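You operate a simulated robot arm through the tools that you are given. There is no shell and no other tool. Be economical: measure what you need, move in short steps, check, and stop when the job is done.

You run a simulated two-armed robot. Do the job below in one go: nothing can be reset, and whatever is moved stays where it is left.

Task
Wipe up the spill on the foot of the bed with the green cloth and put it back.

It is judged by the outcome, as a careful person would: the job done as asked, and still so three seconds after it is handed in. It fails if anything else is knocked over, pushed out of place, dropped, spilled or broken. Flat cloth is picked up by pressing the open fingertips on it (5 to 10 N) and closing them slowly along it; thin cloth reads only 2 to 8 mm in the jaws.

Robot
Two 7-joint arms with two-finger parallel grippers on one trunk, on a base that drives. Base frame: it is fixed to the floor where the robot stands at the start and does not move with it; the origin is under the middle of the robot, x ahead of it, y to its left, z up; the surface under the hand at the start is at about z = 666. Lengths are in mm, angles in rad, forces in N, time in s.
The left shoulder is at the start at [50, 187, 985], the right one opposite. With the tool pointing down near the work surface each hand reaches from about 100 to 660 mm from the robot's upright axis, wherever it stands, measured 20 degrees to its own side. Payload 3.43 kg a hand.
Tool frame (each hand has its own): the origin (TCP) lies between the finger pads and is the grasp point; the fingertips stand 30 mm ahead of it; z points along the fingers, y is the line along which they close. Largest opening 94 mm; finger width 28, thickness 10; the body of the gripper, 50 by 96 mm, starts 55 mm behind the TCP.
Orientation is told as [roll, pitch, yaw] about the base's x, y, z axes, in that order, counted from this pose: with the fingers straight down and closing along the base's y, the tool's x points along the base's -x, its y along +y and its z along -z.

Tools
- The arms move only by the tool nudge_tool. It takes "left_rows", "right_rows" or both (then of equal length, played together; a hand with none holds still); each is a list of rows, each an object of numbers (a shift or turn left out is 0, a gripper value left out holds the last): "x", "y", "z": the shift along the tool's x, y, z in units of 30 mm (1.0 is 30 mm); "ax", "ay", "az": the turn, a rotation vector about the tool's x, y, z in units of 8 degrees (1.0 is 8 degrees). In form: [{"x": .., "y": .., "z": .., "ax": .., "ay": .., "az": ..}, ...]. A call has 1 to 10 rows; each row shifts and turns the commanded pose from where the row before left it, along the tool's axes as they then stand. "left_claw" and "right_claw" are, for a hand that has rows, the closure, from 0 (fully open) to 1 (shut), set as the call begins (left out, the last holds). A call with a number of a shift or a turn outside -1 to 1 is refused whole. Rows are played at 5 a second. More than 50 mm and 0.15 rad between two rows, or a gripper value outside its range, and nothing of the call is played. A pose out of reach is approached as far as the arm can. The call stops where the force on the tool passes 40 N (or 10 N more than at its start, if that is more) or the arm is blocked; 0.2 s more then pass. The fingers move at their own pace (about 153 mm/s each) and stop on an object; they squeeze with about 39 N. The grip force told is the motor's: it shows also when the fingers shut on nothing. Time passes only in rows, and 0.2 s behind the last, so rows that do not move let the fingers close. The reply holds the time, the measured pose of the TCP, the force on the tool along the base axes, the opening and the grip force, in the units named above and with some noise, with the torque about the TCP (base axes, N m) and any sound that the robot's microphone picked up.
- Cameras (640 x 400 px; columns grow to the right, rows downward): "scene" is now at [147.8, 24.1, 1171.8]; the picture's right is [0.26, -0.97, 0.00], its down [-0.48, -0.13, -0.87] and it looks along [0.84, 0.22, -0.50] (base axes); focal length 272 px, centre (320, 200). "left" rides on the left gripper at [76, -14, -103] in its tool frame; the picture's right is [0.18, 0.98, 0.00], its down [-0.75, 0.14, -0.64] and it looks along [-0.63, 0.12, 0.77] (tool axes); focal length 243 px, centre (320, 200). "right" rides on the right gripper at [76, 14, -102] in its tool frame; the picture's right is [-0.18, 0.98, 0.00], its down [-0.75, -0.14, -0.64] and it looks along [-0.63, -0.12, 0.77] (tool axes); focal length 243 px, centre (320, 200). There is no depth. A picture from a camera that has moved, and an enlarged one, comes with that camera's place and axes in the base frame and with its lens. The place of the scene camera against the robot may be out by one fixed shift of up to 25 mm in any direction.
- capture(camera): a new picture of that camera. It takes no simulated time.
- lift_body(by): slides the trunk up (or, below 0, down) by that many mm; the arms and the scene camera ride with it, the base frame stays. It gives what a move gives, with no picture.
- base_move(legs): drives the robot by 1 to 6 legs, each [ahead, left, turn to the left] in mm, mm and rad, along the robot's own axes; the way and the turn of a leg run together, so that a leg with both is an arc; at most 1500 mm and 3.142 rad a leg. The arms and the cameras ride along, it lands a little off, and it stops where it bumps. It gives what a move gives.
- pan_tilt(pan, tilt): turns the head with the scene camera to pan (to the left, within 1.396 rad either way) and tilt (down, from -0.506 to 1.204), counted from straight ahead of the robot. It gives what a move gives.
- zoom(camera, box): a new picture of the part [left, top, right, bottom] of that camera's present view, enlarged. It takes no simulated time.
- close_job(): hands the job in; it is judged then, once.

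Go step by step. Nothing tells you exact positions but the pictures and the camera data: compare them with the known pose of the tool, close in by small moves and look again before you grip or let go. The budget is 120 turns and 88 pictures, counting those below and the enlarged ones. Unless the task says otherwise, let go and move clear before handing in, and close with one line.

The tools are called by a JSON object that holds its "fn" and its "kwargs". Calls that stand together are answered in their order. nudge_tool: Moves the arms, as the interface text tells. Its arguments: {"type":"object","properties":{"left_rows":{"type":"array","items":{"type":"object","properties":{"x":{"type":"number"},"y":{"type":"number"},"z":{"type":"number"},"ax":{"type":"number"},"ay":{"type":"number"},"az":{"type":"number"}}}},"left_claw":{"type":"number"},"right_rows":{"type":"array","items":{"type":"object","properties":{"x":{"type":"number"},"y":{"type":"number"},"z":{"type":"number"},"ax":{"type":"number"},"ay":{"type":"number"},"az":{"type":"number"}}}},"right_claw":{"type":"number"}},"required":[]} The other tools are called the same way: lift_body (by) slides the trunk up or down; base_move (legs) drives the base; pan_tilt (pan, tilt) turns the head that bears the scene camera; capture (camera) takes a picture; zoom (camera, box) takes an enlarged picture of a part of a camera's view; close_job () hands the job in.

At the start:

```text
clock: 0.0
left_eef_pos: [465.4, 309.4, 899.1]
left_tool_rot: [0.0, -0.001, -0.002]
left_ft_force: [0.9, -0.1, 0.1]
left_torque: [0.01, -0.03, 0.0]
left_gripper_width: 94.3
left_grasp_force: 0.1
right_eef_pos: [448.1, -124.3, 969.8]
right_tool_rot: [0.001, 0.0, 0.0]
right_ft_force: [0.6, 1.1, 0.8]
right_torque: [0.01, 0.01, 0.01]
right_gripper_width: 94.1
right_grasp_force: 0.1
trunk travel left (down, up): [-200.0, 232.0]
robot x, y, heading: [1.7, -0.0, -0.0]
head pan, tilt: [0.262, 0.52]
```

scene: 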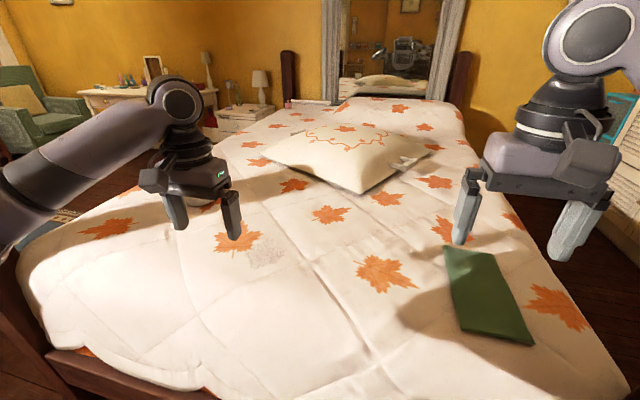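
right: 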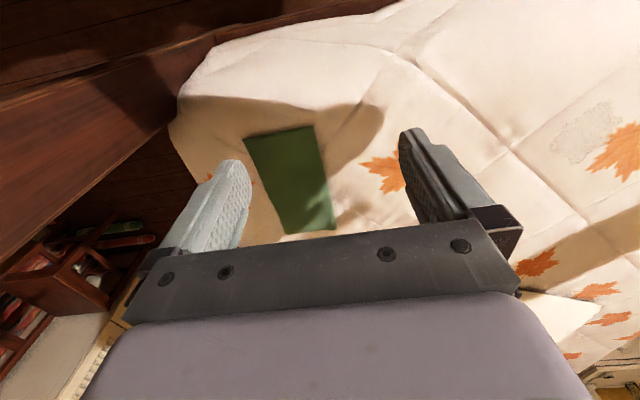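
left: 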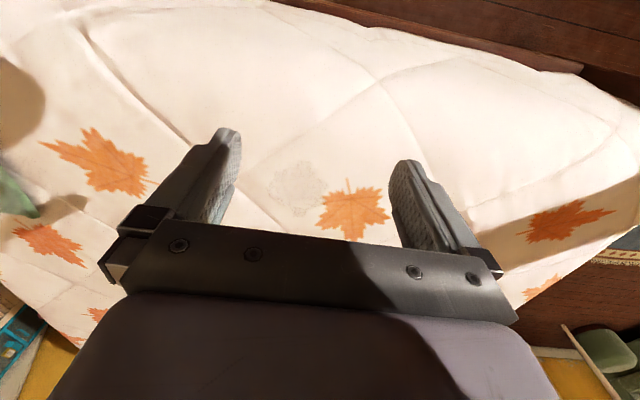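

I see the green cloth lying flat on the right, about 120 x 260 mm and centred near [668, -216]. The faint grey spill is near [645, 305]. I'll look at both more closely before moving.

{"fn": "zoom", "kwargs": {"camera": "right", "box": [200, 90, 400, 250]}}

{"fn": "zoom", "kwargs": {"camera": "left", "box": [220, 130, 400, 250]}}

{"fn": "pan_tilt", "kwargs": {"pan": 0.0, "tilt": 1.0}}

{"fn": "capture", "kwargs": {"camera": "scene"}}

```text
2.50 times, centred on (300, 170) of right
camera zoom: at [373.2, -111.5, 1071.6], right [0.19, 0.98, 0.0], down [0.75, -0.14, 0.64], along [0.63, -0.12, -0.77], focal length 606 px, centre (370, 275)
```

zoom: 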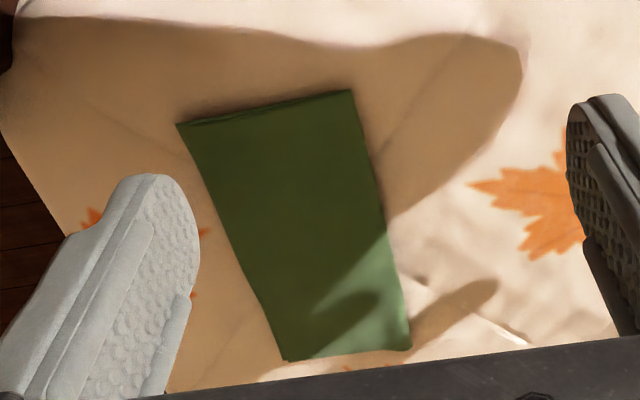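

```text
3.33 times, centred on (310, 190) of left
camera zoom: at [388.7, 295.9, 1000.7], right [-0.18, 0.98, 0.0], down [0.75, 0.14, 0.64], along [0.63, 0.12, -0.77], focal length 809 px, centre (353, 233)
```

zoom: 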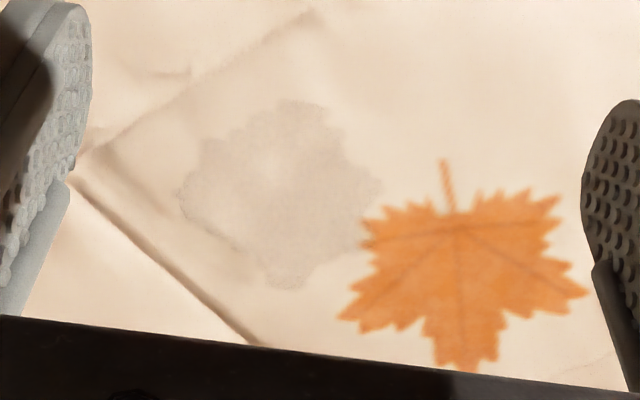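

```text
clock: 0.9
left_eef_pos: [465.7, 308.8, 899.4]
left_tool_rot: [0.0, 0.0, 0.0]
left_ft_force: [0.5, 0.6, -0.7]
left_torque: [-0.01, -0.01, -0.03]
left_gripper_width: 93.9
left_grasp_force: 0.1
right_eef_pos: [449.1, -125.2, 970.4]
right_tool_rot: [0.0, 0.001, -0.001]
right_ft_force: [0.3, -1.0, -0.2]
right_torque: [0.01, -0.03, 0.01]
right_gripper_width: 94.0
right_grasp_force: 0.0
trunk travel left (down, up): [-200.0, 232.0]
robot x, y, heading: [-2.9, -4.7, 0.001]
head pan, tilt: [0.0, 1.0]
```

```text
82 pictures are left
camera scene: at [130.0, 0.7, 1132.6], right [0.0, -1.0, 0.0], down [-0.84, 0.0, -0.54], along [0.54, 0.0, -0.84], focal length 272 px, centre (320, 200)
```

scene: 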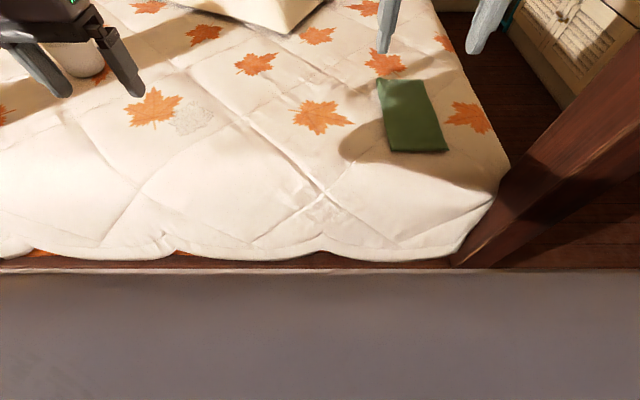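

The brown beam at the right looks like a tall bed post beside the right arm. I'll look to that side before reaching.

{"fn": "pan_tilt", "kwargs": {"pan": -0.9, "tilt": 0.6}}

{"fn": "capture", "kwargs": {"camera": "scene"}}

{"fn": "pan_tilt", "kwargs": {"pan": 0.9, "tilt": 0.7}}

{"fn": "capture", "kwargs": {"camera": "scene"}}

```text
clock: 2.1
left_eef_pos: [464.8, 310.6, 897.9]
left_tool_rot: [0.001, 0.001, -0.001]
left_ft_force: [-0.1, 0.3, -0.3]
left_torque: [0.02, 0.0, 0.01]
left_gripper_width: 94.0
left_grasp_force: 0.1
right_eef_pos: [448.8, -124.3, 969.3]
right_tool_rot: [0.0, 0.0, -0.003]
right_ft_force: [-0.2, 0.0, 0.1]
right_torque: [-0.01, -0.04, 0.02]
right_gripper_width: 94.3
right_grasp_force: 0.1
trunk travel left (down, up): [-200.0, 232.0]
robot x, y, heading: [1.4, -0.6, 0.003]
head pan, tilt: [-0.901, 0.6]
```

```text
81 pictures are left
camera scene: at [115.2, -68.5, 1164.5], right [-0.78, -0.62, 0.0], down [-0.35, 0.44, -0.82], along [0.51, -0.65, -0.57], focal length 272 px, centre (320, 200)
```

scene: 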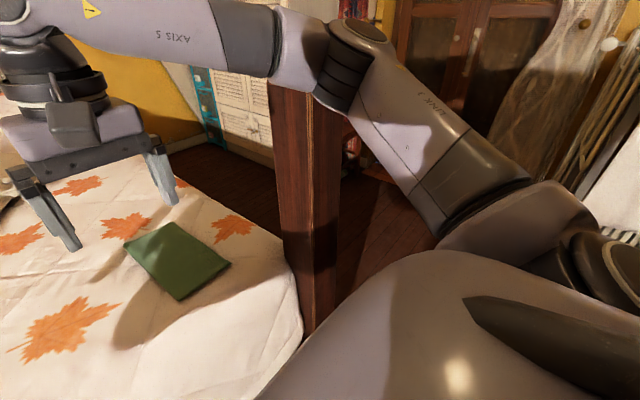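

```text
clock: 3.9
left_eef_pos: [465.0, 309.1, 898.6]
left_tool_rot: [0.001, 0.0, 0.0]
left_ft_force: [-0.8, 1.2, 0.4]
left_torque: [0.0, 0.0, 0.02]
left_gripper_width: 94.1
left_grasp_force: 0.1
right_eef_pos: [449.2, -123.9, 970.5]
right_tool_rot: [0.001, 0.0, -0.002]
right_ft_force: [0.8, -0.8, 0.4]
right_torque: [0.02, -0.01, 0.01]
right_gripper_width: 93.6
right_grasp_force: 0.0
trunk travel left (down, up): [-200.0, 232.0]
robot x, y, heading: [-0.2, 2.4, -0.001]
head pan, tilt: [0.901, 0.7]
```

```text
80 pictures are left
camera scene: at [113.1, 67.2, 1155.9], right [0.78, -0.62, 0.0], down [-0.4, -0.5, -0.76], along [0.48, 0.6, -0.64], focal length 272 px, centre (320, 200)
```

scene: 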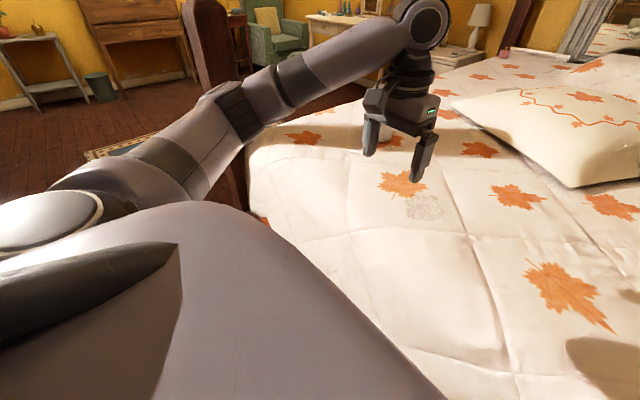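

Tall posts stand at both foot corners, at about [365, -350] and [343, 736]. To keep the arms clear I'll pull the left hand in, then turn the base left so the right hand can reach both cloth and spill from between the posts.

{"fn": "nudge_tool", "kwargs": {"left_rows": [{"x": 1, "y": -0.6}, {"x": 1, "y": -0.6}, {"x": 1, "y": -0.6}, {"x": 1, "y": -0.6}, {"x": 1, "y": -0.6}]}}

{"fn": "base_move", "kwargs": {"legs": [[0, 0, 0.6]]}}

{"fn": "pan_tilt", "kwargs": {"pan": 0.5, "tilt": 0.7}}

{"fn": "capture", "kwargs": {"camera": "scene"}}

```text
clock: 5.1
left_eef_pos: [314.6, 219.6, 896.6]
left_tool_rot: [-0.001, 0.001, 0.002]
left_ft_force: [0.7, -0.2, -1.0]
left_torque: [-0.03, 0.0, 0.01]
left_gripper_width: 94.1
left_grasp_force: 0.1
right_eef_pos: [448.7, -123.9, 971.7]
right_tool_rot: [-0.001, 0.001, -0.001]
right_ft_force: [0.1, 0.9, 0.2]
right_torque: [-0.02, 0.0, 0.02]
right_gripper_width: 94.1
right_grasp_force: 0.1
trunk travel left (down, up): [-200.0, 232.0]
robot x, y, heading: [-0.9, -1.5, 0.001]
head pan, tilt: [0.901, 0.7]
```

```text
clock: 7.2
left_eef_pos: [132.2, 360.6, 898.3]
left_tool_rot: [0.001, 0.0, 0.61]
left_ft_force: [-0.9, 0.5, 0.4]
left_torque: [0.0, 0.01, 0.02]
left_gripper_width: 94.1
left_grasp_force: 0.1
right_eef_pos: [439.1, 154.5, 969.0]
right_tool_rot: [0.0, -0.001, 0.607]
right_ft_force: [0.0, -1.0, 0.1]
right_torque: [-0.02, 0.0, -0.02]
right_gripper_width: 94.2
right_grasp_force: 0.1
trunk travel left (down, up): [-200.0, 232.0]
robot x, y, heading: [0.2, -0.4, 0.613]
head pan, tilt: [0.901, 0.7]
```

```text
clock: 8.1
left_eef_pos: [132.7, 359.1, 898.0]
left_tool_rot: [0.002, 0.0, 0.61]
left_ft_force: [-0.7, -0.4, -0.4]
left_torque: [0.01, 0.03, -0.01]
left_gripper_width: 94.0
left_grasp_force: 0.0
right_eef_pos: [437.9, 154.9, 968.9]
right_tool_rot: [-0.001, 0.002, 0.608]
right_ft_force: [-0.3, -0.5, 0.0]
right_torque: [0.02, 0.04, 0.02]
right_gripper_width: 94.1
right_grasp_force: 0.0
trunk travel left (down, up): [-200.0, 232.0]
robot x, y, heading: [1.0, 2.4, 0.609]
head pan, tilt: [0.499, 0.7]
```

```text
79 pictures are left
camera scene: at [87.6, 110.2, 1155.9], right [0.9, -0.45, 0.0], down [-0.29, -0.58, -0.76], along [0.34, 0.69, -0.64], focal length 272 px, centre (320, 200)
```

scene: 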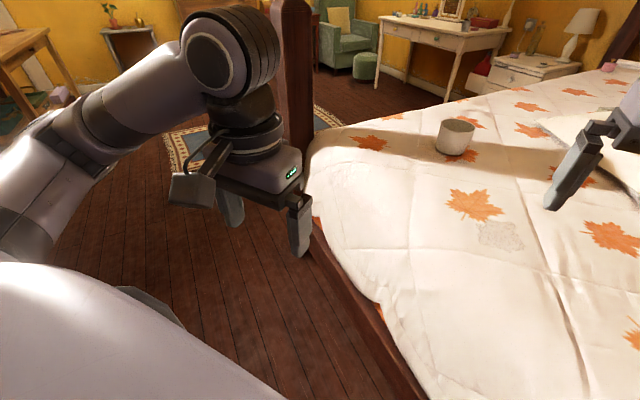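

The turn was clear. There is also a cup on the bed at about [890, 650], which I'll stay away from. Next I'll shift the base to the left, parallel to the foot of the bed.

{"fn": "base_move", "kwargs": {"legs": [[103, 147, 0]]}}

{"fn": "pan_tilt", "kwargs": {"pan": -0.8, "tilt": 0.7}}

{"fn": "capture", "kwargs": {"camera": "scene"}}

{"fn": "capture", "kwargs": {"camera": "right"}}

```text
clock: 10.0
left_eef_pos: [136.2, 535.6, 896.8]
left_tool_rot: [0.0, -0.001, 0.609]
left_ft_force: [-0.2, 0.4, -0.4]
left_torque: [0.01, -0.04, 0.0]
left_gripper_width: 93.9
left_grasp_force: 0.1
right_eef_pos: [443.5, 329.5, 970.0]
right_tool_rot: [0.0, 0.0, 0.606]
right_ft_force: [-0.2, -0.5, 0.2]
right_torque: [-0.03, 0.0, 0.02]
right_gripper_width: 94.1
right_grasp_force: 0.1
trunk travel left (down, up): [-200.0, 232.0]
robot x, y, heading: [3.3, 176.2, 0.609]
head pan, tilt: [0.499, 0.7]
```

```text
clock: 11.4
left_eef_pos: [135.5, 535.2, 897.4]
left_tool_rot: [0.001, 0.001, 0.608]
left_ft_force: [-0.2, 0.1, -0.4]
left_torque: [-0.01, -0.01, 0.04]
left_gripper_width: 94.2
left_grasp_force: 0.0
right_eef_pos: [442.6, 328.5, 971.0]
right_tool_rot: [-0.001, 0.0, 0.605]
right_ft_force: [-0.7, 0.3, -0.2]
right_torque: [-0.02, -0.02, 0.02]
right_gripper_width: 94.0
right_grasp_force: 0.0
trunk travel left (down, up): [-200.0, 232.0]
robot x, y, heading: [1.9, 176.6, 0.615]
head pan, tilt: [-0.799, 0.7]
```

```text
78 pictures are left
camera scene: at [136.6, 193.8, 1155.9], right [-0.19, -0.98, 0.0], down [-0.63, 0.12, -0.76], along [0.75, -0.15, -0.64], focal length 272 px, centre (320, 200)
```

scene: 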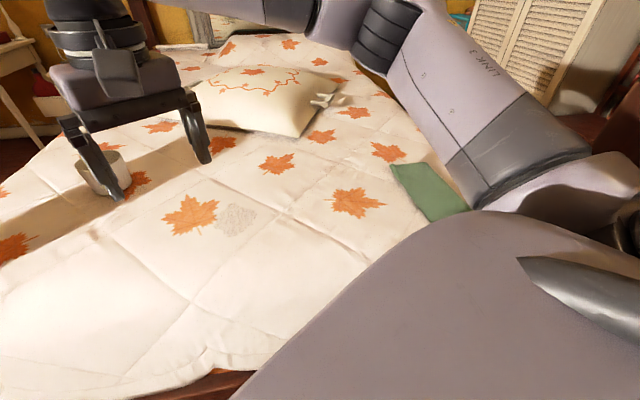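

```text
77 pictures are left
camera right: at [372.9, 296.8, 1071.6], right [-0.41, 0.91, 0.0], down [0.7, 0.31, 0.64], along [0.59, 0.26, -0.77], focal length 243 px, centre (320, 200)
```

right: 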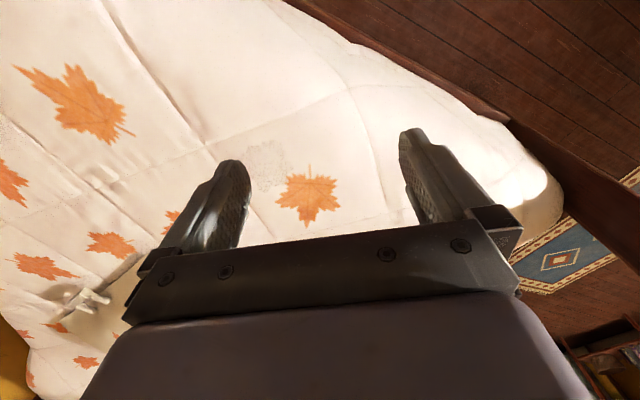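

I take the base as well placed now. I'll square the right tool to the cloth and carry it high over to the cloth side.

{"fn": "nudge_tool", "kwargs": {"right_rows": [{"az": 0.87}, {"az": 0.87}, {"az": 0.87}, {"az": 0.87}, {"az": 0.85}, {"y": -1}, {"y": -1}, {"y": -1}, {"y": -1}, {"y": -1}]}}

{"fn": "nudge_tool", "kwargs": {"right_rows": [{"y": -1, "x": -0.2}, {"y": -1, "x": -0.2}, {"y": -1, "x": -0.2}, {"y": -1, "x": -0.2}, {"y": -1, "x": -0.2}, {"y": -1, "x": -0.2}, {"y": -1, "x": -0.2}, {"y": -1, "x": -0.2}, {"y": -1, "x": -0.2}, {"y": -1, "x": -0.2}]}}

{"fn": "capture", "kwargs": {"camera": "right"}}

{"fn": "capture", "kwargs": {"camera": "scene"}}

```text
clock: 13.6
left_eef_pos: [136.0, 534.4, 897.9]
left_tool_rot: [0.0, 0.0, 0.607]
left_ft_force: [0.3, -0.7, -0.7]
left_torque: [-0.03, 0.0, -0.02]
left_gripper_width: 94.0
left_grasp_force: 0.0
right_eef_pos: [445.4, 178.2, 969.0]
right_tool_rot: [0.0, 0.0, 0.002]
right_ft_force: [-0.3, -0.2, 0.1]
right_torque: [0.01, -0.01, 0.01]
right_gripper_width: 93.8
right_grasp_force: 0.0
trunk travel left (down, up): [-200.0, 232.0]
robot x, y, heading: [4.1, 172.6, 0.609]
head pan, tilt: [-0.799, 0.7]
```

```text
clock: 15.8
left_eef_pos: [135.9, 535.9, 897.7]
left_tool_rot: [-0.001, 0.002, 0.608]
left_ft_force: [-0.3, 0.1, 0.4]
left_torque: [0.01, -0.03, 0.01]
left_gripper_width: 93.9
left_grasp_force: 0.0
right_eef_pos: [551.9, -41.4, 953.0]
right_tool_rot: [0.002, -0.002, 0.001]
right_ft_force: [0.2, 0.4, -0.1]
right_torque: [-0.01, -0.01, 0.01]
right_gripper_width: 93.8
right_grasp_force: 0.1
right hand out of reach, approached as far as the arm can: row 6, 7, 8, 9, 10
trunk travel left (down, up): [-200.0, 232.0]
robot x, y, heading: [2.3, 174.5, 0.609]
head pan, tilt: [-0.799, 0.7]
```

```text
76 pictures are left
camera right: at [476.5, -29.4, 1054.9], right [0.18, 0.98, 0.0], down [0.75, -0.14, 0.64], along [0.63, -0.12, -0.77], focal length 243 px, centre (320, 200)
```

right: 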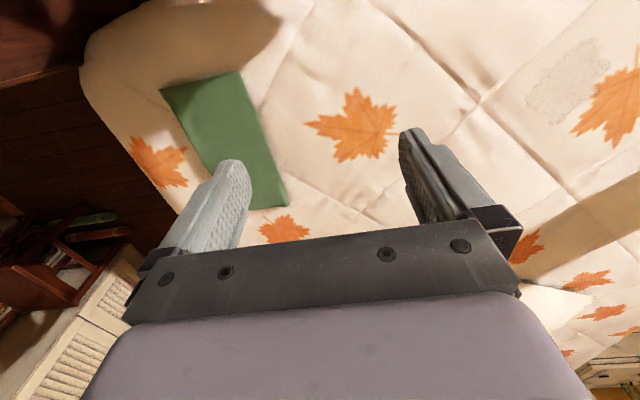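

```text
75 pictures are left
camera scene: at [136.7, 193.7, 1155.9], right [-0.19, -0.98, 0.0], down [-0.63, 0.12, -0.76], along [0.75, -0.15, -0.64], focal length 272 px, centre (320, 200)
```

scene: 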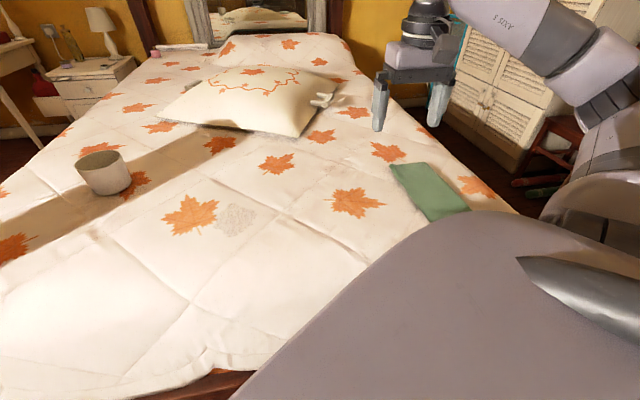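

The arm can't swing that far to the right from this heading. I'll bring the hand back, then turn the base partly back so the cloth lies more in front of the arm.

{"fn": "nudge_tool", "kwargs": {"right_rows": [{"y": 1, "x": 0.2}, {"y": 1, "x": 0.2}, {"y": 1, "x": 0.2}, {"y": 1, "x": 0.2}, {"y": 1, "x": 0.2}, {"y": 1, "x": 0.2}]}}

{"fn": "base_move", "kwargs": {"legs": [[0, 0, -0.36]]}}

{"fn": "capture", "kwargs": {"camera": "scene"}}

```text
clock: 17.2
left_eef_pos: [136.4, 535.6, 898.2]
left_tool_rot: [0.0, 0.0, 0.609]
left_ft_force: [0.0, 0.0, 0.2]
left_torque: [0.0, 0.01, -0.01]
left_gripper_width: 94.2
left_grasp_force: 0.0
right_eef_pos: [515.9, 136.0, 954.1]
right_tool_rot: [0.001, 0.0, 0.001]
right_ft_force: [-0.4, 0.7, -0.4]
right_torque: [0.01, 0.0, 0.0]
right_gripper_width: 94.1
right_grasp_force: 0.2
trunk travel left (down, up): [-200.0, 232.0]
robot x, y, heading: [0.3, 180.0, 0.604]
head pan, tilt: [-0.799, 0.7]
```

```text
clock: 18.7
left_eef_pos: [252.6, 467.0, 898.8]
left_tool_rot: [0.001, 0.002, 0.253]
left_ft_force: [-0.5, -1.0, -0.4]
left_torque: [-0.02, -0.02, -0.02]
left_gripper_width: 94.1
left_grasp_force: 0.0
right_eef_pos: [469.5, -40.5, 954.0]
right_tool_rot: [0.001, 0.0, -0.354]
right_ft_force: [0.0, 0.1, 0.1]
right_torque: [0.0, -0.02, 0.02]
right_gripper_width: 93.8
right_grasp_force: 0.1
trunk travel left (down, up): [-200.0, 232.0]
robot x, y, heading: [2.1, 176.5, 0.255]
head pan, tilt: [-0.799, 0.7]
```

```text
74 pictures are left
camera scene: at [134.4, 146.9, 1155.9], right [-0.52, -0.85, 0.0], down [-0.55, 0.34, -0.76], along [0.65, -0.4, -0.64], focal length 272 px, centre (320, 200)
```

scene: 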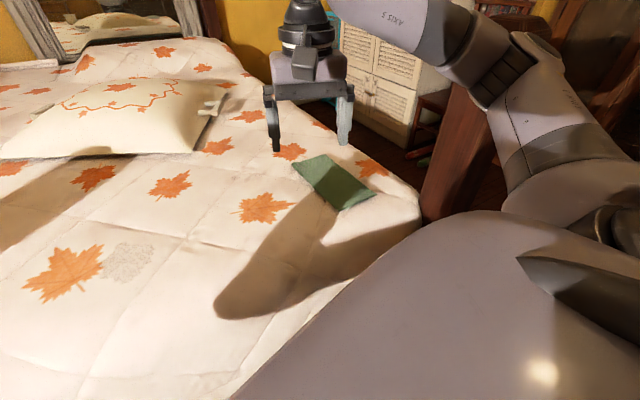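

That leaves clear space to the post. I'll square the tool again and move down towards the near half of the cloth.

{"fn": "nudge_tool", "kwargs": {"right_rows": [{"az": -0.85}, {"az": -0.85}, {"az": -0.84}, {"x": -0.56, "y": -1, "z": 0.8}, {"x": -0.56, "y": -1, "z": 0.8}, {"x": -0.56, "y": -1, "z": 0.8}, {"x": -0.56, "y": -1, "z": 0.8}, {"x": -0.56, "y": -1, "z": 0.8}, {"x": -0.56, "y": -0.9, "z": 0.8}]}}

{"fn": "capture", "kwargs": {"camera": "right"}}

{"fn": "capture", "kwargs": {"camera": "scene"}}

```text
clock: 20.7
left_eef_pos: [254.6, 467.9, 897.1]
left_tool_rot: [-0.001, -0.001, 0.251]
left_ft_force: [0.0, -1.1, -0.3]
left_torque: [-0.01, 0.0, -0.02]
left_gripper_width: 93.9
left_grasp_force: 0.1
right_eef_pos: [571.0, -219.0, 811.7]
right_tool_rot: [-0.001, -0.002, 0.003]
right_ft_force: [0.1, -0.7, 0.7]
right_torque: [0.0, 0.02, 0.04]
right_gripper_width: 94.3
right_grasp_force: 0.1
trunk travel left (down, up): [-200.0, 232.0]
robot x, y, heading: [-0.1, 175.0, 0.253]
head pan, tilt: [-0.799, 0.7]
```

```text
73 pictures are left
camera right: at [494.1, -206.9, 913.4], right [0.18, 0.98, 0.0], down [0.75, -0.14, 0.64], along [0.63, -0.12, -0.77], focal length 243 px, centre (320, 200)
```

right: 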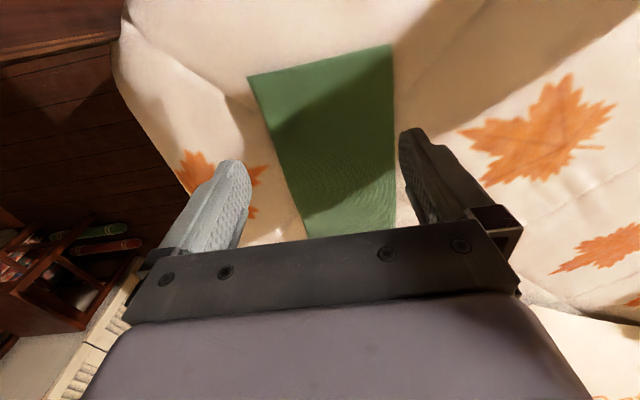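

```text
72 pictures are left
camera scene: at [134.4, 146.9, 1155.9], right [-0.52, -0.85, 0.0], down [-0.55, 0.34, -0.76], along [0.65, -0.4, -0.64], focal length 272 px, centre (320, 200)
```

scene: 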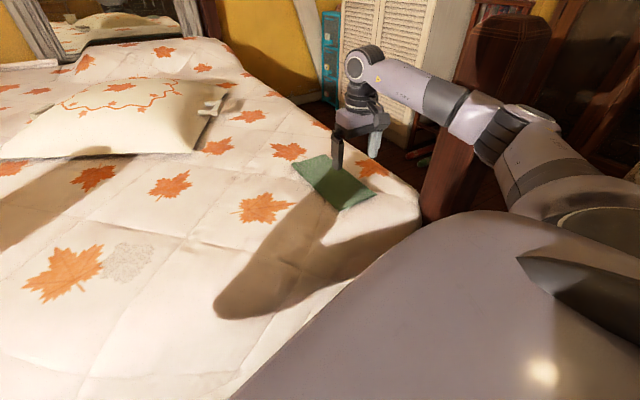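

The cloth spans about x 537 to 797 and y -284 to -152, and the open fingers fit inside its width. I'll come down at x about 600.

{"fn": "nudge_tool", "kwargs": {"right_rows": [{"x": -0.25, "z": 0.75}, {"x": -0.25, "z": 0.75}, {"x": -0.25, "z": 0.75}, {"x": -0.25, "z": 0.75}]}}

{"fn": "capture", "kwargs": {"camera": "right"}}

```text
clock: 21.7
left_eef_pos: [252.9, 467.1, 898.3]
left_tool_rot: [0.001, 0.0, 0.253]
left_ft_force: [0.6, -0.1, 0.0]
left_torque: [0.0, 0.05, -0.04]
left_gripper_width: 93.8
left_grasp_force: 0.1
right_eef_pos: [600.8, -217.4, 719.6]
right_tool_rot: [0.001, 0.001, -0.001]
right_ft_force: [0.5, -0.4, -0.4]
right_torque: [-0.02, -0.02, -0.01]
right_gripper_width: 94.0
right_grasp_force: 0.1
trunk travel left (down, up): [-200.0, 232.0]
robot x, y, heading: [4.0, 178.9, 0.251]
head pan, tilt: [-0.799, 0.7]
```

```text
71 pictures are left
camera right: at [525.2, -204.7, 821.7], right [0.18, 0.98, 0.0], down [0.75, -0.14, 0.64], along [0.63, -0.12, -0.77], focal length 243 px, centre (320, 200)
```

right: 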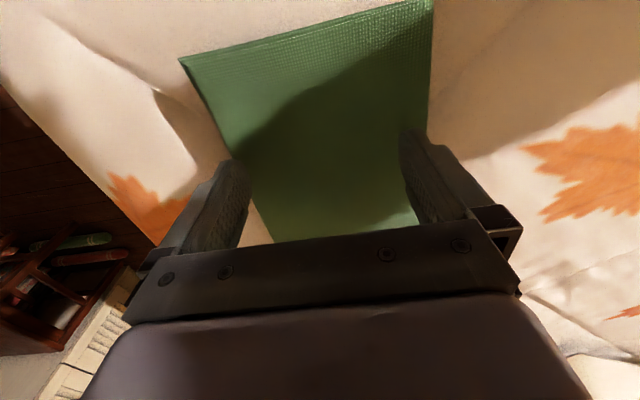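

The fingertips are about 20 mm above the cloth and within its edges. I'll narrow the jaws slightly and lower in small steps until they press.

{"fn": "nudge_tool", "kwargs": {"right_rows": [{"z": 0.3}, {"z": 0.25}, {"z": 0.1}], "right_claw": 0.12}}

```text
clock: 22.5
left_eef_pos: [252.6, 468.2, 896.5]
left_tool_rot: [-0.001, -0.002, 0.251]
left_ft_force: [0.1, 0.9, -0.1]
left_torque: [-0.03, -0.02, -0.02]
left_gripper_width: 94.0
left_grasp_force: 0.0
right_eef_pos: [602.0, -218.3, 712.0]
right_tool_rot: [0.001, -0.017, -0.003]
right_ft_force: [-5.9, 2.3, 18.8]
right_torque: [-0.81, 0.27, -0.33]
right_gripper_width: 81.6
right_grasp_force: 0.0
trunk travel left (down, up): [-200.0, 232.0]
robot x, y, heading: [3.0, 174.5, 0.25]
head pan, tilt: [-0.799, 0.7]
stopped in row 3 (right hand): the force on the tool passed its limit at 43 N (the readings are from after the stop); the commanded pose is now the measured one
```

The fingertips met the cloth at TCP z of about 714, with the cloth top near 684. I'll ease off to 5–10 N.

{"fn": "nudge_tool", "kwargs": {"right_rows": [{"z": -0.04}, {}]}}

```text
clock: 23.1
left_eef_pos: [251.2, 467.3, 898.0]
left_tool_rot: [-0.004, -0.001, 0.252]
left_ft_force: [0.6, -0.1, -0.6]
left_torque: [0.01, 0.0, 0.02]
left_gripper_width: 93.9
left_grasp_force: 0.1
right_eef_pos: [601.1, -218.4, 712.7]
right_tool_rot: [0.0, -0.015, -0.005]
right_ft_force: [-5.3, 0.2, 27.1]
right_torque: [-1.04, 0.32, -0.34]
right_gripper_width: 81.8
right_grasp_force: 0.2
trunk travel left (down, up): [-200.0, 232.0]
robot x, y, heading: [3.3, 173.1, 0.255]
head pan, tilt: [-0.799, 0.7]
```

{"fn": "nudge_tool", "kwargs": {"right_rows": [{"z": -0.06}, {}]}}

```text
clock: 23.7
left_eef_pos: [252.7, 469.3, 897.5]
left_tool_rot: [-0.002, -0.001, 0.251]
left_ft_force: [-0.8, -0.3, 0.6]
left_torque: [0.01, 0.01, -0.03]
left_gripper_width: 94.0
left_grasp_force: 0.1
right_eef_pos: [601.0, -217.5, 712.3]
right_tool_rot: [0.0, -0.014, -0.002]
right_ft_force: [-2.1, -0.9, 21.7]
right_torque: [-0.91, 0.13, -0.07]
right_gripper_width: 82.3
right_grasp_force: 0.0
trunk travel left (down, up): [-200.0, 232.0]
robot x, y, heading: [2.2, 178.6, 0.252]
head pan, tilt: [-0.799, 0.7]
```

{"fn": "nudge_tool", "kwargs": {"right_rows": [{"z": -0.12}, {}]}}

{"fn": "capture", "kwargs": {"camera": "right"}}

{"fn": "zoom", "kwargs": {"camera": "scene", "box": [260, 100, 420, 220]}}

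```text
clock: 24.3
left_eef_pos: [252.5, 466.9, 897.0]
left_tool_rot: [-0.001, -0.001, 0.252]
left_ft_force: [0.1, 0.0, 0.2]
left_torque: [0.01, 0.01, 0.03]
left_gripper_width: 94.2
left_grasp_force: 0.1
right_eef_pos: [601.8, -217.8, 712.5]
right_tool_rot: [0.0, -0.008, -0.001]
right_ft_force: [-0.4, 0.5, 3.7]
right_torque: [-0.19, 0.05, -0.01]
right_gripper_width: 82.7
right_grasp_force: 0.0
trunk travel left (down, up): [-200.0, 232.0]
robot x, y, heading: [2.8, 177.3, 0.253]
head pan, tilt: [-0.799, 0.7]
```

```text
70 pictures are left
camera right: at [524.9, -204.7, 813.5], right [0.19, 0.98, 0.0], down [0.75, -0.14, 0.65], along [0.64, -0.12, -0.76], focal length 243 px, centre (320, 200)
```

right: 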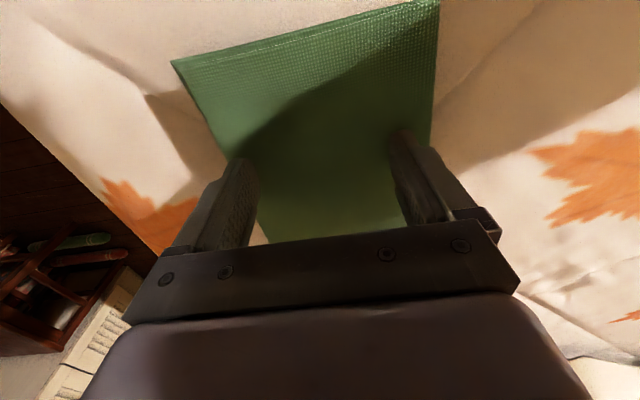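

```text
3.33 times, centred on (340, 160) of scene
camera zoom: at [133.9, 147.2, 1155.8], right [-0.52, -0.85, 0.0], down [-0.55, 0.34, -0.77], along [0.65, -0.4, -0.64], focal length 906 px, centre (253, 333)
```

zoom: 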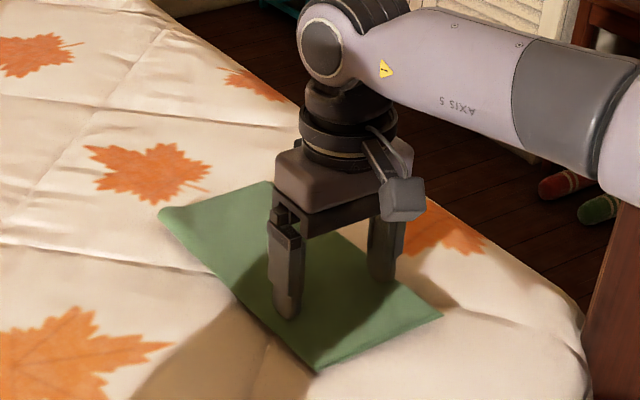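

Nearly all the load is on the right-hand finger, so the surface tilts slightly. I'll roll the tool to level both fingertips and press again.

{"fn": "nudge_tool", "kwargs": {"right_rows": [{"ax": 0.4}, {"z": 0.04}, {"z": 0.04}, {"z": 0.04}, {}]}}

```text
clock: 25.5
left_eef_pos: [250.8, 467.7, 898.8]
left_tool_rot: [-0.002, 0.0, 0.251]
left_ft_force: [-1.0, -1.0, 0.4]
left_torque: [-0.02, -0.01, 0.01]
left_gripper_width: 94.0
left_grasp_force: 0.1
right_eef_pos: [601.7, -218.8, 713.9]
right_tool_rot: [-0.054, -0.019, -0.004]
right_ft_force: [-6.7, 3.0, 25.8]
right_torque: [1.41, 0.45, 0.34]
right_gripper_width: 83.9
right_grasp_force: 1.1
trunk travel left (down, up): [-200.0, 232.0]
robot x, y, heading: [0.7, 173.3, 0.251]
head pan, tilt: [-0.799, 0.7]
```

{"fn": "nudge_tool", "kwargs": {"right_rows": [{"z": -0.12}, {"ax": -0.22}, {}]}}

```text
clock: 26.3
left_eef_pos: [252.7, 466.6, 897.4]
left_tool_rot: [0.0, -0.001, 0.25]
left_ft_force: [-0.6, -0.4, 0.0]
left_torque: [-0.01, 0.01, 0.0]
left_gripper_width: 93.8
left_grasp_force: 0.1
right_eef_pos: [600.7, -219.1, 713.5]
right_tool_rot: [-0.024, -0.011, -0.003]
right_ft_force: [1.4, 2.9, 3.9]
right_torque: [0.24, 0.0, -0.06]
right_gripper_width: 83.8
right_grasp_force: 1.0
trunk travel left (down, up): [-200.0, 232.0]
robot x, y, heading: [2.5, 179.2, 0.252]
head pan, tilt: [-0.799, 0.7]
```

{"fn": "nudge_tool", "kwargs": {"right_rows": [{"z": 0.04, "ax": -0.06}, {}], "right_claw": 0.2}}

{"fn": "nudge_tool", "kwargs": {"right_rows": [{}, {}], "right_claw": 0.35}}

{"fn": "capture", "kwargs": {"camera": "right"}}

```text
clock: 26.9
left_eef_pos: [253.2, 467.2, 898.2]
left_tool_rot: [0.0, -0.002, 0.251]
left_ft_force: [-0.4, -0.3, 0.3]
left_torque: [0.01, 0.01, -0.03]
left_gripper_width: 94.1
left_grasp_force: 0.1
right_eef_pos: [602.2, -219.3, 713.7]
right_tool_rot: [-0.016, -0.01, -0.003]
right_ft_force: [-0.7, -0.2, 0.2]
right_torque: [0.08, 0.0, 0.01]
right_gripper_width: 75.6
right_grasp_force: 0.4
trunk travel left (down, up): [-200.0, 232.0]
robot x, y, heading: [2.4, 175.1, 0.25]
head pan, tilt: [-0.799, 0.7]
```

```text
clock: 27.5
left_eef_pos: [253.0, 467.0, 897.1]
left_tool_rot: [0.0, 0.001, 0.251]
left_ft_force: [0.0, 0.9, -0.8]
left_torque: [-0.03, -0.02, 0.03]
left_gripper_width: 94.1
left_grasp_force: 0.1
right_eef_pos: [602.7, -219.0, 714.3]
right_tool_rot: [-0.017, -0.013, -0.002]
right_ft_force: [-0.3, 0.0, 0.1]
right_torque: [0.03, 0.0, 0.01]
right_gripper_width: 60.9
right_grasp_force: 0.0
trunk travel left (down, up): [-200.0, 232.0]
robot x, y, heading: [3.4, 173.8, 0.254]
head pan, tilt: [-0.799, 0.7]
```

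```text
68 pictures are left
camera right: at [525.4, -203.8, 813.7], right [0.19, 0.98, -0.01], down [0.75, -0.13, 0.65], along [0.64, -0.13, -0.76], focal length 243 px, centre (320, 200)
```

right: 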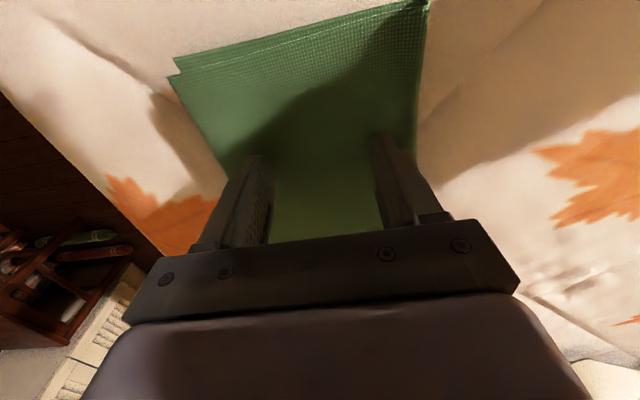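

Contact was lost as the jaws narrowed, and the cloth turns out to be folded in layers. I'll press again and close in small steps.

{"fn": "nudge_tool", "kwargs": {"right_rows": [{"z": 0.05}, {"z": 0.04}, {}]}}

```text
clock: 28.3
left_eef_pos: [252.3, 466.8, 898.8]
left_tool_rot: [-0.002, 0.003, 0.251]
left_ft_force: [-0.7, 0.4, 0.0]
left_torque: [0.0, -0.01, -0.01]
left_gripper_width: 94.0
left_grasp_force: 0.0
right_eef_pos: [602.0, -218.2, 712.4]
right_tool_rot: [-0.014, -0.013, -0.003]
right_ft_force: [-2.0, -0.9, 11.6]
right_torque: [0.42, 0.17, 0.11]
right_gripper_width: 60.5
right_grasp_force: 0.0
trunk travel left (down, up): [-200.0, 232.0]
robot x, y, heading: [8.7, 177.3, 0.249]
head pan, tilt: [-0.799, 0.7]
```

{"fn": "nudge_tool", "kwargs": {"right_rows": [{"ax": -0.1, "z": 0.02}], "right_claw": 0.42}}

{"fn": "nudge_tool", "kwargs": {"right_rows": [{"z": 0.02}], "right_claw": 0.5}}

```text
clock: 28.7
left_eef_pos: [252.6, 467.9, 897.5]
left_tool_rot: [-0.001, 0.0, 0.253]
left_ft_force: [0.6, -0.2, 0.4]
left_torque: [-0.01, 0.0, 0.01]
left_gripper_width: 94.1
left_grasp_force: 0.0
right_eef_pos: [602.5, -217.9, 712.1]
right_tool_rot: [-0.001, -0.015, -0.004]
right_ft_force: [1.7, -0.9, 16.9]
right_torque: [0.12, 0.09, -0.01]
right_gripper_width: 53.7
right_grasp_force: 0.0
trunk travel left (down, up): [-200.0, 232.0]
robot x, y, heading: [3.6, 179.1, 0.25]
head pan, tilt: [-0.799, 0.7]
```

```text
clock: 29.1
left_eef_pos: [250.9, 468.4, 897.0]
left_tool_rot: [-0.001, -0.003, 0.251]
left_ft_force: [0.4, 0.7, 0.2]
left_torque: [-0.02, -0.02, 0.03]
left_gripper_width: 94.0
left_grasp_force: 0.1
right_eef_pos: [603.6, -219.0, 712.2]
right_tool_rot: [-0.002, -0.016, -0.004]
right_ft_force: [2.5, 1.2, 20.5]
right_torque: [0.14, 0.1, -0.02]
right_gripper_width: 45.1
right_grasp_force: 0.0
trunk travel left (down, up): [-200.0, 232.0]
robot x, y, heading: [3.2, 176.0, 0.25]
head pan, tilt: [-0.799, 0.7]
```

{"fn": "nudge_tool", "kwargs": {"right_rows": [{"z": -0.06}], "right_claw": 0.58}}

{"fn": "nudge_tool", "kwargs": {"right_rows": [{}], "right_claw": 0.66}}

{"fn": "capture", "kwargs": {"camera": "right"}}

```text
clock: 29.5
left_eef_pos: [252.3, 467.4, 898.4]
left_tool_rot: [-0.003, -0.001, 0.252]
left_ft_force: [-0.2, -1.0, -0.9]
left_torque: [0.0, 0.01, 0.0]
left_gripper_width: 94.1
left_grasp_force: 0.0
right_eef_pos: [601.8, -218.2, 712.0]
right_tool_rot: [-0.003, -0.012, -0.003]
right_ft_force: [2.5, 2.3, 15.4]
right_torque: [0.2, 0.02, -0.06]
right_gripper_width: 38.0
right_grasp_force: 0.0
trunk travel left (down, up): [-200.0, 232.0]
robot x, y, heading: [8.8, 173.9, 0.251]
head pan, tilt: [-0.799, 0.7]
```

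```text
clock: 29.9
left_eef_pos: [253.2, 467.6, 897.3]
left_tool_rot: [-0.003, 0.001, 0.252]
left_ft_force: [0.0, -0.1, 0.2]
left_torque: [-0.04, -0.01, -0.01]
left_gripper_width: 94.0
left_grasp_force: 0.0
right_eef_pos: [601.2, -218.8, 712.2]
right_tool_rot: [-0.003, -0.009, -0.003]
right_ft_force: [1.9, 0.9, 14.2]
right_torque: [0.12, 0.03, 0.02]
right_gripper_width: 30.3
right_grasp_force: 0.1
trunk travel left (down, up): [-200.0, 232.0]
robot x, y, heading: [3.7, 175.1, 0.25]
head pan, tilt: [-0.799, 0.7]
```

```text
67 pictures are left
camera right: at [524.5, -205.5, 812.5], right [0.19, 0.98, 0.0], down [0.75, -0.14, 0.65], along [0.64, -0.12, -0.76], focal length 243 px, centre (320, 200)
```

right: 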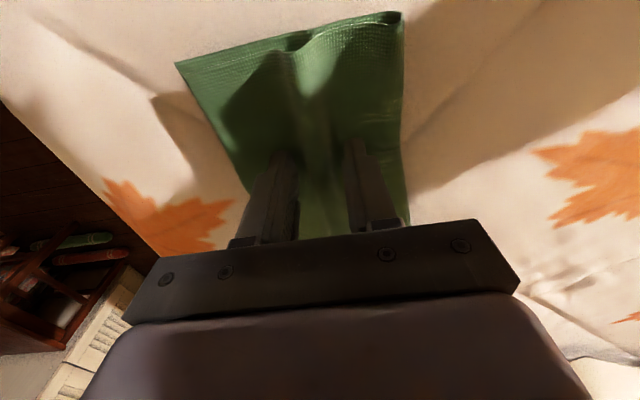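

A ridge is forming between the fingers. I'll keep closing slowly.

{"fn": "nudge_tool", "kwargs": {"right_rows": [{}], "right_claw": 0.75}}

{"fn": "nudge_tool", "kwargs": {"right_rows": [{}], "right_claw": 0.85}}

{"fn": "nudge_tool", "kwargs": {"right_rows": [{}, {}], "right_claw": 1.0}}

{"fn": "capture", "kwargs": {"camera": "right"}}

```text
clock: 30.3
left_eef_pos: [252.2, 467.4, 897.2]
left_tool_rot: [-0.002, 0.0, 0.253]
left_ft_force: [0.6, -0.4, 0.0]
left_torque: [-0.02, -0.06, 0.04]
left_gripper_width: 93.8
left_grasp_force: 0.1
right_eef_pos: [602.3, -220.3, 711.9]
right_tool_rot: [-0.004, -0.01, -0.003]
right_ft_force: [-0.8, 0.7, 12.1]
right_torque: [0.05, 0.08, -0.03]
right_gripper_width: 21.8
right_grasp_force: 0.1
trunk travel left (down, up): [-200.0, 232.0]
robot x, y, heading: [3.7, 176.2, 0.248]
head pan, tilt: [-0.799, 0.7]
```

```text
clock: 30.7
left_eef_pos: [252.0, 467.8, 898.4]
left_tool_rot: [-0.001, -0.002, 0.25]
left_ft_force: [-0.4, -0.2, 0.2]
left_torque: [0.01, 0.02, -0.01]
left_gripper_width: 94.0
left_grasp_force: 0.1
right_eef_pos: [601.4, -218.4, 710.8]
right_tool_rot: [-0.002, -0.011, -0.004]
right_ft_force: [-0.8, 0.2, 10.7]
right_torque: [0.04, 0.08, 0.0]
right_gripper_width: 13.0
right_grasp_force: 0.0
trunk travel left (down, up): [-200.0, 232.0]
robot x, y, heading: [5.3, 174.0, 0.249]
head pan, tilt: [-0.799, 0.7]
```

```text
clock: 31.3
left_eef_pos: [252.0, 467.5, 898.8]
left_tool_rot: [0.0, 0.0, 0.252]
left_ft_force: [-0.7, -0.1, -0.7]
left_torque: [0.02, -0.03, -0.02]
left_gripper_width: 94.1
left_grasp_force: 0.1
right_eef_pos: [602.0, -218.9, 713.2]
right_tool_rot: [-0.002, -0.013, -0.003]
right_ft_force: [0.0, -0.2, 11.6]
right_torque: [0.0, 0.07, -0.04]
right_gripper_width: 2.9
right_grasp_force: 38.2
trunk travel left (down, up): [-200.0, 232.0]
robot x, y, heading: [1.6, 176.3, 0.251]
head pan, tilt: [-0.799, 0.7]
```

```text
66 pictures are left
camera right: at [524.8, -205.7, 812.6], right [0.19, 0.98, 0.0], down [0.75, -0.14, 0.65], along [0.64, -0.12, -0.76], focal length 243 px, centre (320, 200)
```

right: 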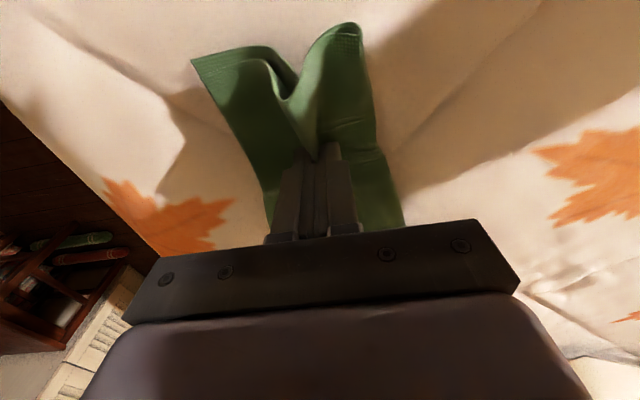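

The jaws hold about 3 mm of cloth with full grip force, and both layers look caught. I'll lift gently and check.

{"fn": "nudge_tool", "kwargs": {"right_rows": [{"z": -0.4}, {"z": -0.7}, {"z": -1}, {"z": -1}, {"z": -1}]}}

{"fn": "zoom", "kwargs": {"camera": "scene", "box": [240, 60, 440, 220]}}

{"fn": "capture", "kwargs": {"camera": "right"}}

```text
clock: 32.5
left_eef_pos: [252.6, 465.3, 897.4]
left_tool_rot: [-0.001, 0.001, 0.253]
left_ft_force: [-0.1, -0.3, 0.0]
left_torque: [-0.01, -0.01, 0.01]
left_gripper_width: 94.1
left_grasp_force: 0.1
right_eef_pos: [600.3, -220.0, 833.2]
right_tool_rot: [-0.002, -0.011, -0.004]
right_ft_force: [0.3, -0.1, 0.2]
right_torque: [0.05, 0.02, -0.07]
right_gripper_width: 3.2
right_grasp_force: 38.1
trunk travel left (down, up): [-200.0, 232.0]
robot x, y, heading: [2.0, 173.0, 0.251]
head pan, tilt: [-0.799, 0.7]
```

```text
2.50 times, centred on (340, 140) of scene
camera zoom: at [134.2, 147.0, 1155.9], right [-0.52, -0.85, 0.0], down [-0.55, 0.34, -0.77], along [0.65, -0.4, -0.64], focal length 679 px, centre (270, 350)
```

zoom: 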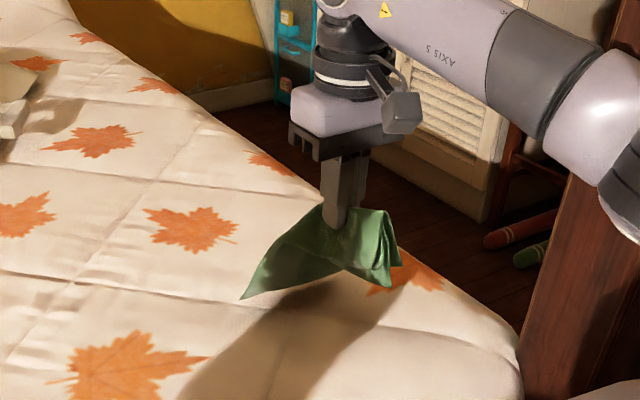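

```text
64 pictures are left
camera right: at [523.7, -206.4, 933.9], right [0.19, 0.98, 0.0], down [0.75, -0.14, 0.65], along [0.64, -0.12, -0.76], focal length 243 px, centre (320, 200)
```

right: 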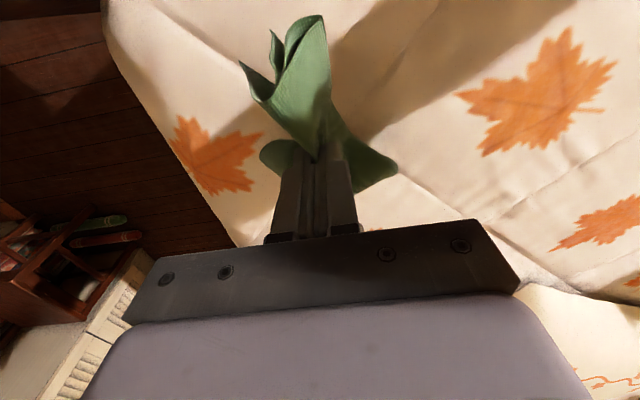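

The cloth is up and secure. I'll raise it and pull it back, then turn the base left again for the spill.

{"fn": "nudge_tool", "kwargs": {"right_rows": [{"x": 0.67, "y": 1, "z": -0.67}, {"x": 0.67, "y": 1, "z": -0.67}, {"x": 0.67, "y": 1, "z": -0.67}, {"x": 0.67, "y": 1, "z": -0.67}, {"x": 0.67, "y": 1, "z": -0.67}, {"x": 0.67, "y": 1, "z": -0.67}]}}

{"fn": "base_move", "kwargs": {"legs": [[0, 0, 0.36]]}}

{"fn": "pan_tilt", "kwargs": {"pan": -0.2, "tilt": 0.8}}

{"fn": "capture", "kwargs": {"camera": "scene"}}

{"fn": "capture", "kwargs": {"camera": "right"}}

```text
clock: 33.9
left_eef_pos: [252.6, 466.6, 897.9]
left_tool_rot: [-0.002, -0.001, 0.252]
left_ft_force: [-0.8, 1.0, -0.2]
left_torque: [-0.01, -0.02, -0.03]
left_gripper_width: 94.0
left_grasp_force: 0.0
right_eef_pos: [477.8, -38.0, 953.3]
right_tool_rot: [-0.001, -0.011, -0.003]
right_ft_force: [0.4, -0.5, -0.6]
right_torque: [-0.02, -0.01, 0.01]
right_gripper_width: 3.1
right_grasp_force: 37.5
trunk travel left (down, up): [-200.0, 232.0]
robot x, y, heading: [1.9, 177.0, 0.245]
head pan, tilt: [-0.799, 0.7]
```

```text
clock: 35.4
left_eef_pos: [131.7, 537.3, 898.1]
left_tool_rot: [0.0, 0.0, 0.615]
left_ft_force: [0.1, 0.1, 0.8]
left_torque: [0.01, -0.02, 0.0]
left_gripper_width: 94.2
left_grasp_force: 0.1
right_eef_pos: [522.3, 144.4, 953.6]
right_tool_rot: [-0.001, -0.012, 0.363]
right_ft_force: [-0.2, -0.6, -1.3]
right_torque: [-0.02, 0.02, -0.02]
right_gripper_width: 2.9
right_grasp_force: 37.7
trunk travel left (down, up): [-200.0, 232.0]
robot x, y, heading: [3.8, 175.3, 0.615]
head pan, tilt: [-0.799, 0.7]
```

```text
clock: 36.4
left_eef_pos: [132.6, 535.7, 898.0]
left_tool_rot: [-0.001, 0.0, 0.616]
left_ft_force: [-0.2, -0.4, -0.8]
left_torque: [0.0, 0.01, -0.01]
left_gripper_width: 94.1
left_grasp_force: 0.1
right_eef_pos: [523.4, 144.1, 952.8]
right_tool_rot: [-0.002, -0.01, 0.362]
right_ft_force: [0.3, -1.0, 0.3]
right_torque: [0.0, -0.03, -0.04]
right_gripper_width: 3.1
right_grasp_force: 37.1
trunk travel left (down, up): [-200.0, 232.0]
robot x, y, heading: [6.2, 175.5, 0.617]
head pan, tilt: [-0.201, 0.799]
```

```text
63 pictures are left
camera scene: at [126.7, 242.8, 1147.7], right [0.4, -0.92, 0.0], down [-0.66, -0.29, -0.7], along [0.64, 0.28, -0.72], focal length 272 px, centre (320, 200)
```

scene: 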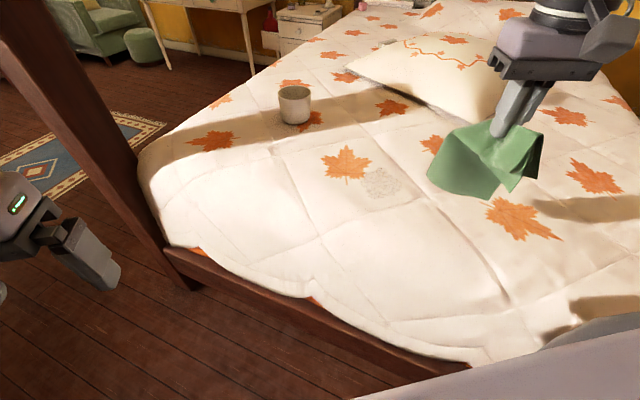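

```text
62 pictures are left
camera right: at [446.2, 129.7, 1053.7], right [-0.17, 0.98, 0.0], down [0.75, 0.13, 0.65], along [0.64, 0.11, -0.76], focal length 243 px, centre (320, 200)
```

right: 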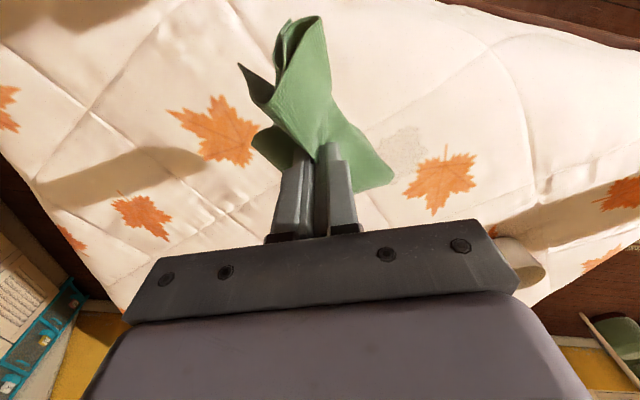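

The spill is at about [638, 308]. I'll square the tool and bring the hanging cloth just short of it.

{"fn": "nudge_tool", "kwargs": {"right_rows": [{"az": 0.86}, {"az": 0.86}, {"az": 0.87}, {"x": -0.45, "y": 0.9, "z": 0.5}, {"x": -0.45, "y": 0.9, "z": 0.5}, {"x": -0.45, "y": 0.9, "z": 0.5}, {"x": -0.45, "y": 0.9, "z": 0.5}, {"x": -0.45, "y": 0.9, "z": 0.5}, {"x": -0.45, "y": 0.9, "z": 0.5}]}}

{"fn": "capture", "kwargs": {"camera": "scene"}}

{"fn": "capture", "kwargs": {"camera": "right"}}

```text
clock: 38.4
left_eef_pos: [133.9, 535.9, 897.8]
left_tool_rot: [0.0, -0.003, 0.618]
left_ft_force: [-0.4, 0.3, -0.3]
left_torque: [-0.02, -0.02, 0.02]
left_gripper_width: 94.3
left_grasp_force: 0.0
right_eef_pos: [603.5, 307.7, 864.1]
right_tool_rot: [0.002, -0.009, -0.003]
right_ft_force: [0.4, 0.4, 0.0]
right_torque: [0.03, -0.03, 0.06]
right_gripper_width: 3.0
right_grasp_force: 37.5
trunk travel left (down, up): [-200.0, 232.0]
robot x, y, heading: [3.0, 175.1, 0.612]
head pan, tilt: [-0.201, 0.799]
```

```text
61 pictures are left
camera scene: at [126.7, 243.0, 1147.7], right [0.4, -0.92, 0.0], down [-0.66, -0.29, -0.7], along [0.64, 0.28, -0.72], focal length 272 px, centre (320, 200)
```

scene: 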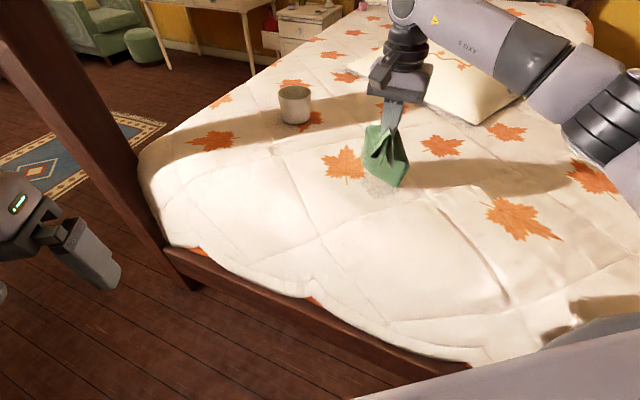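

```text
60 pictures are left
camera right: at [527.3, 320.2, 965.1], right [0.19, 0.98, 0.0], down [0.75, -0.14, 0.65], along [0.64, -0.12, -0.76], focal length 243 px, centre (320, 200)
```

right: 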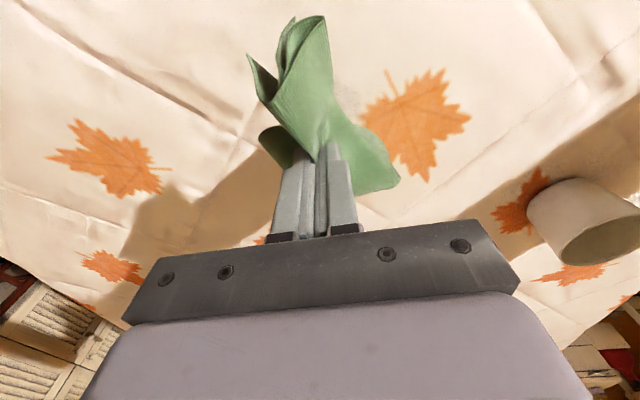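

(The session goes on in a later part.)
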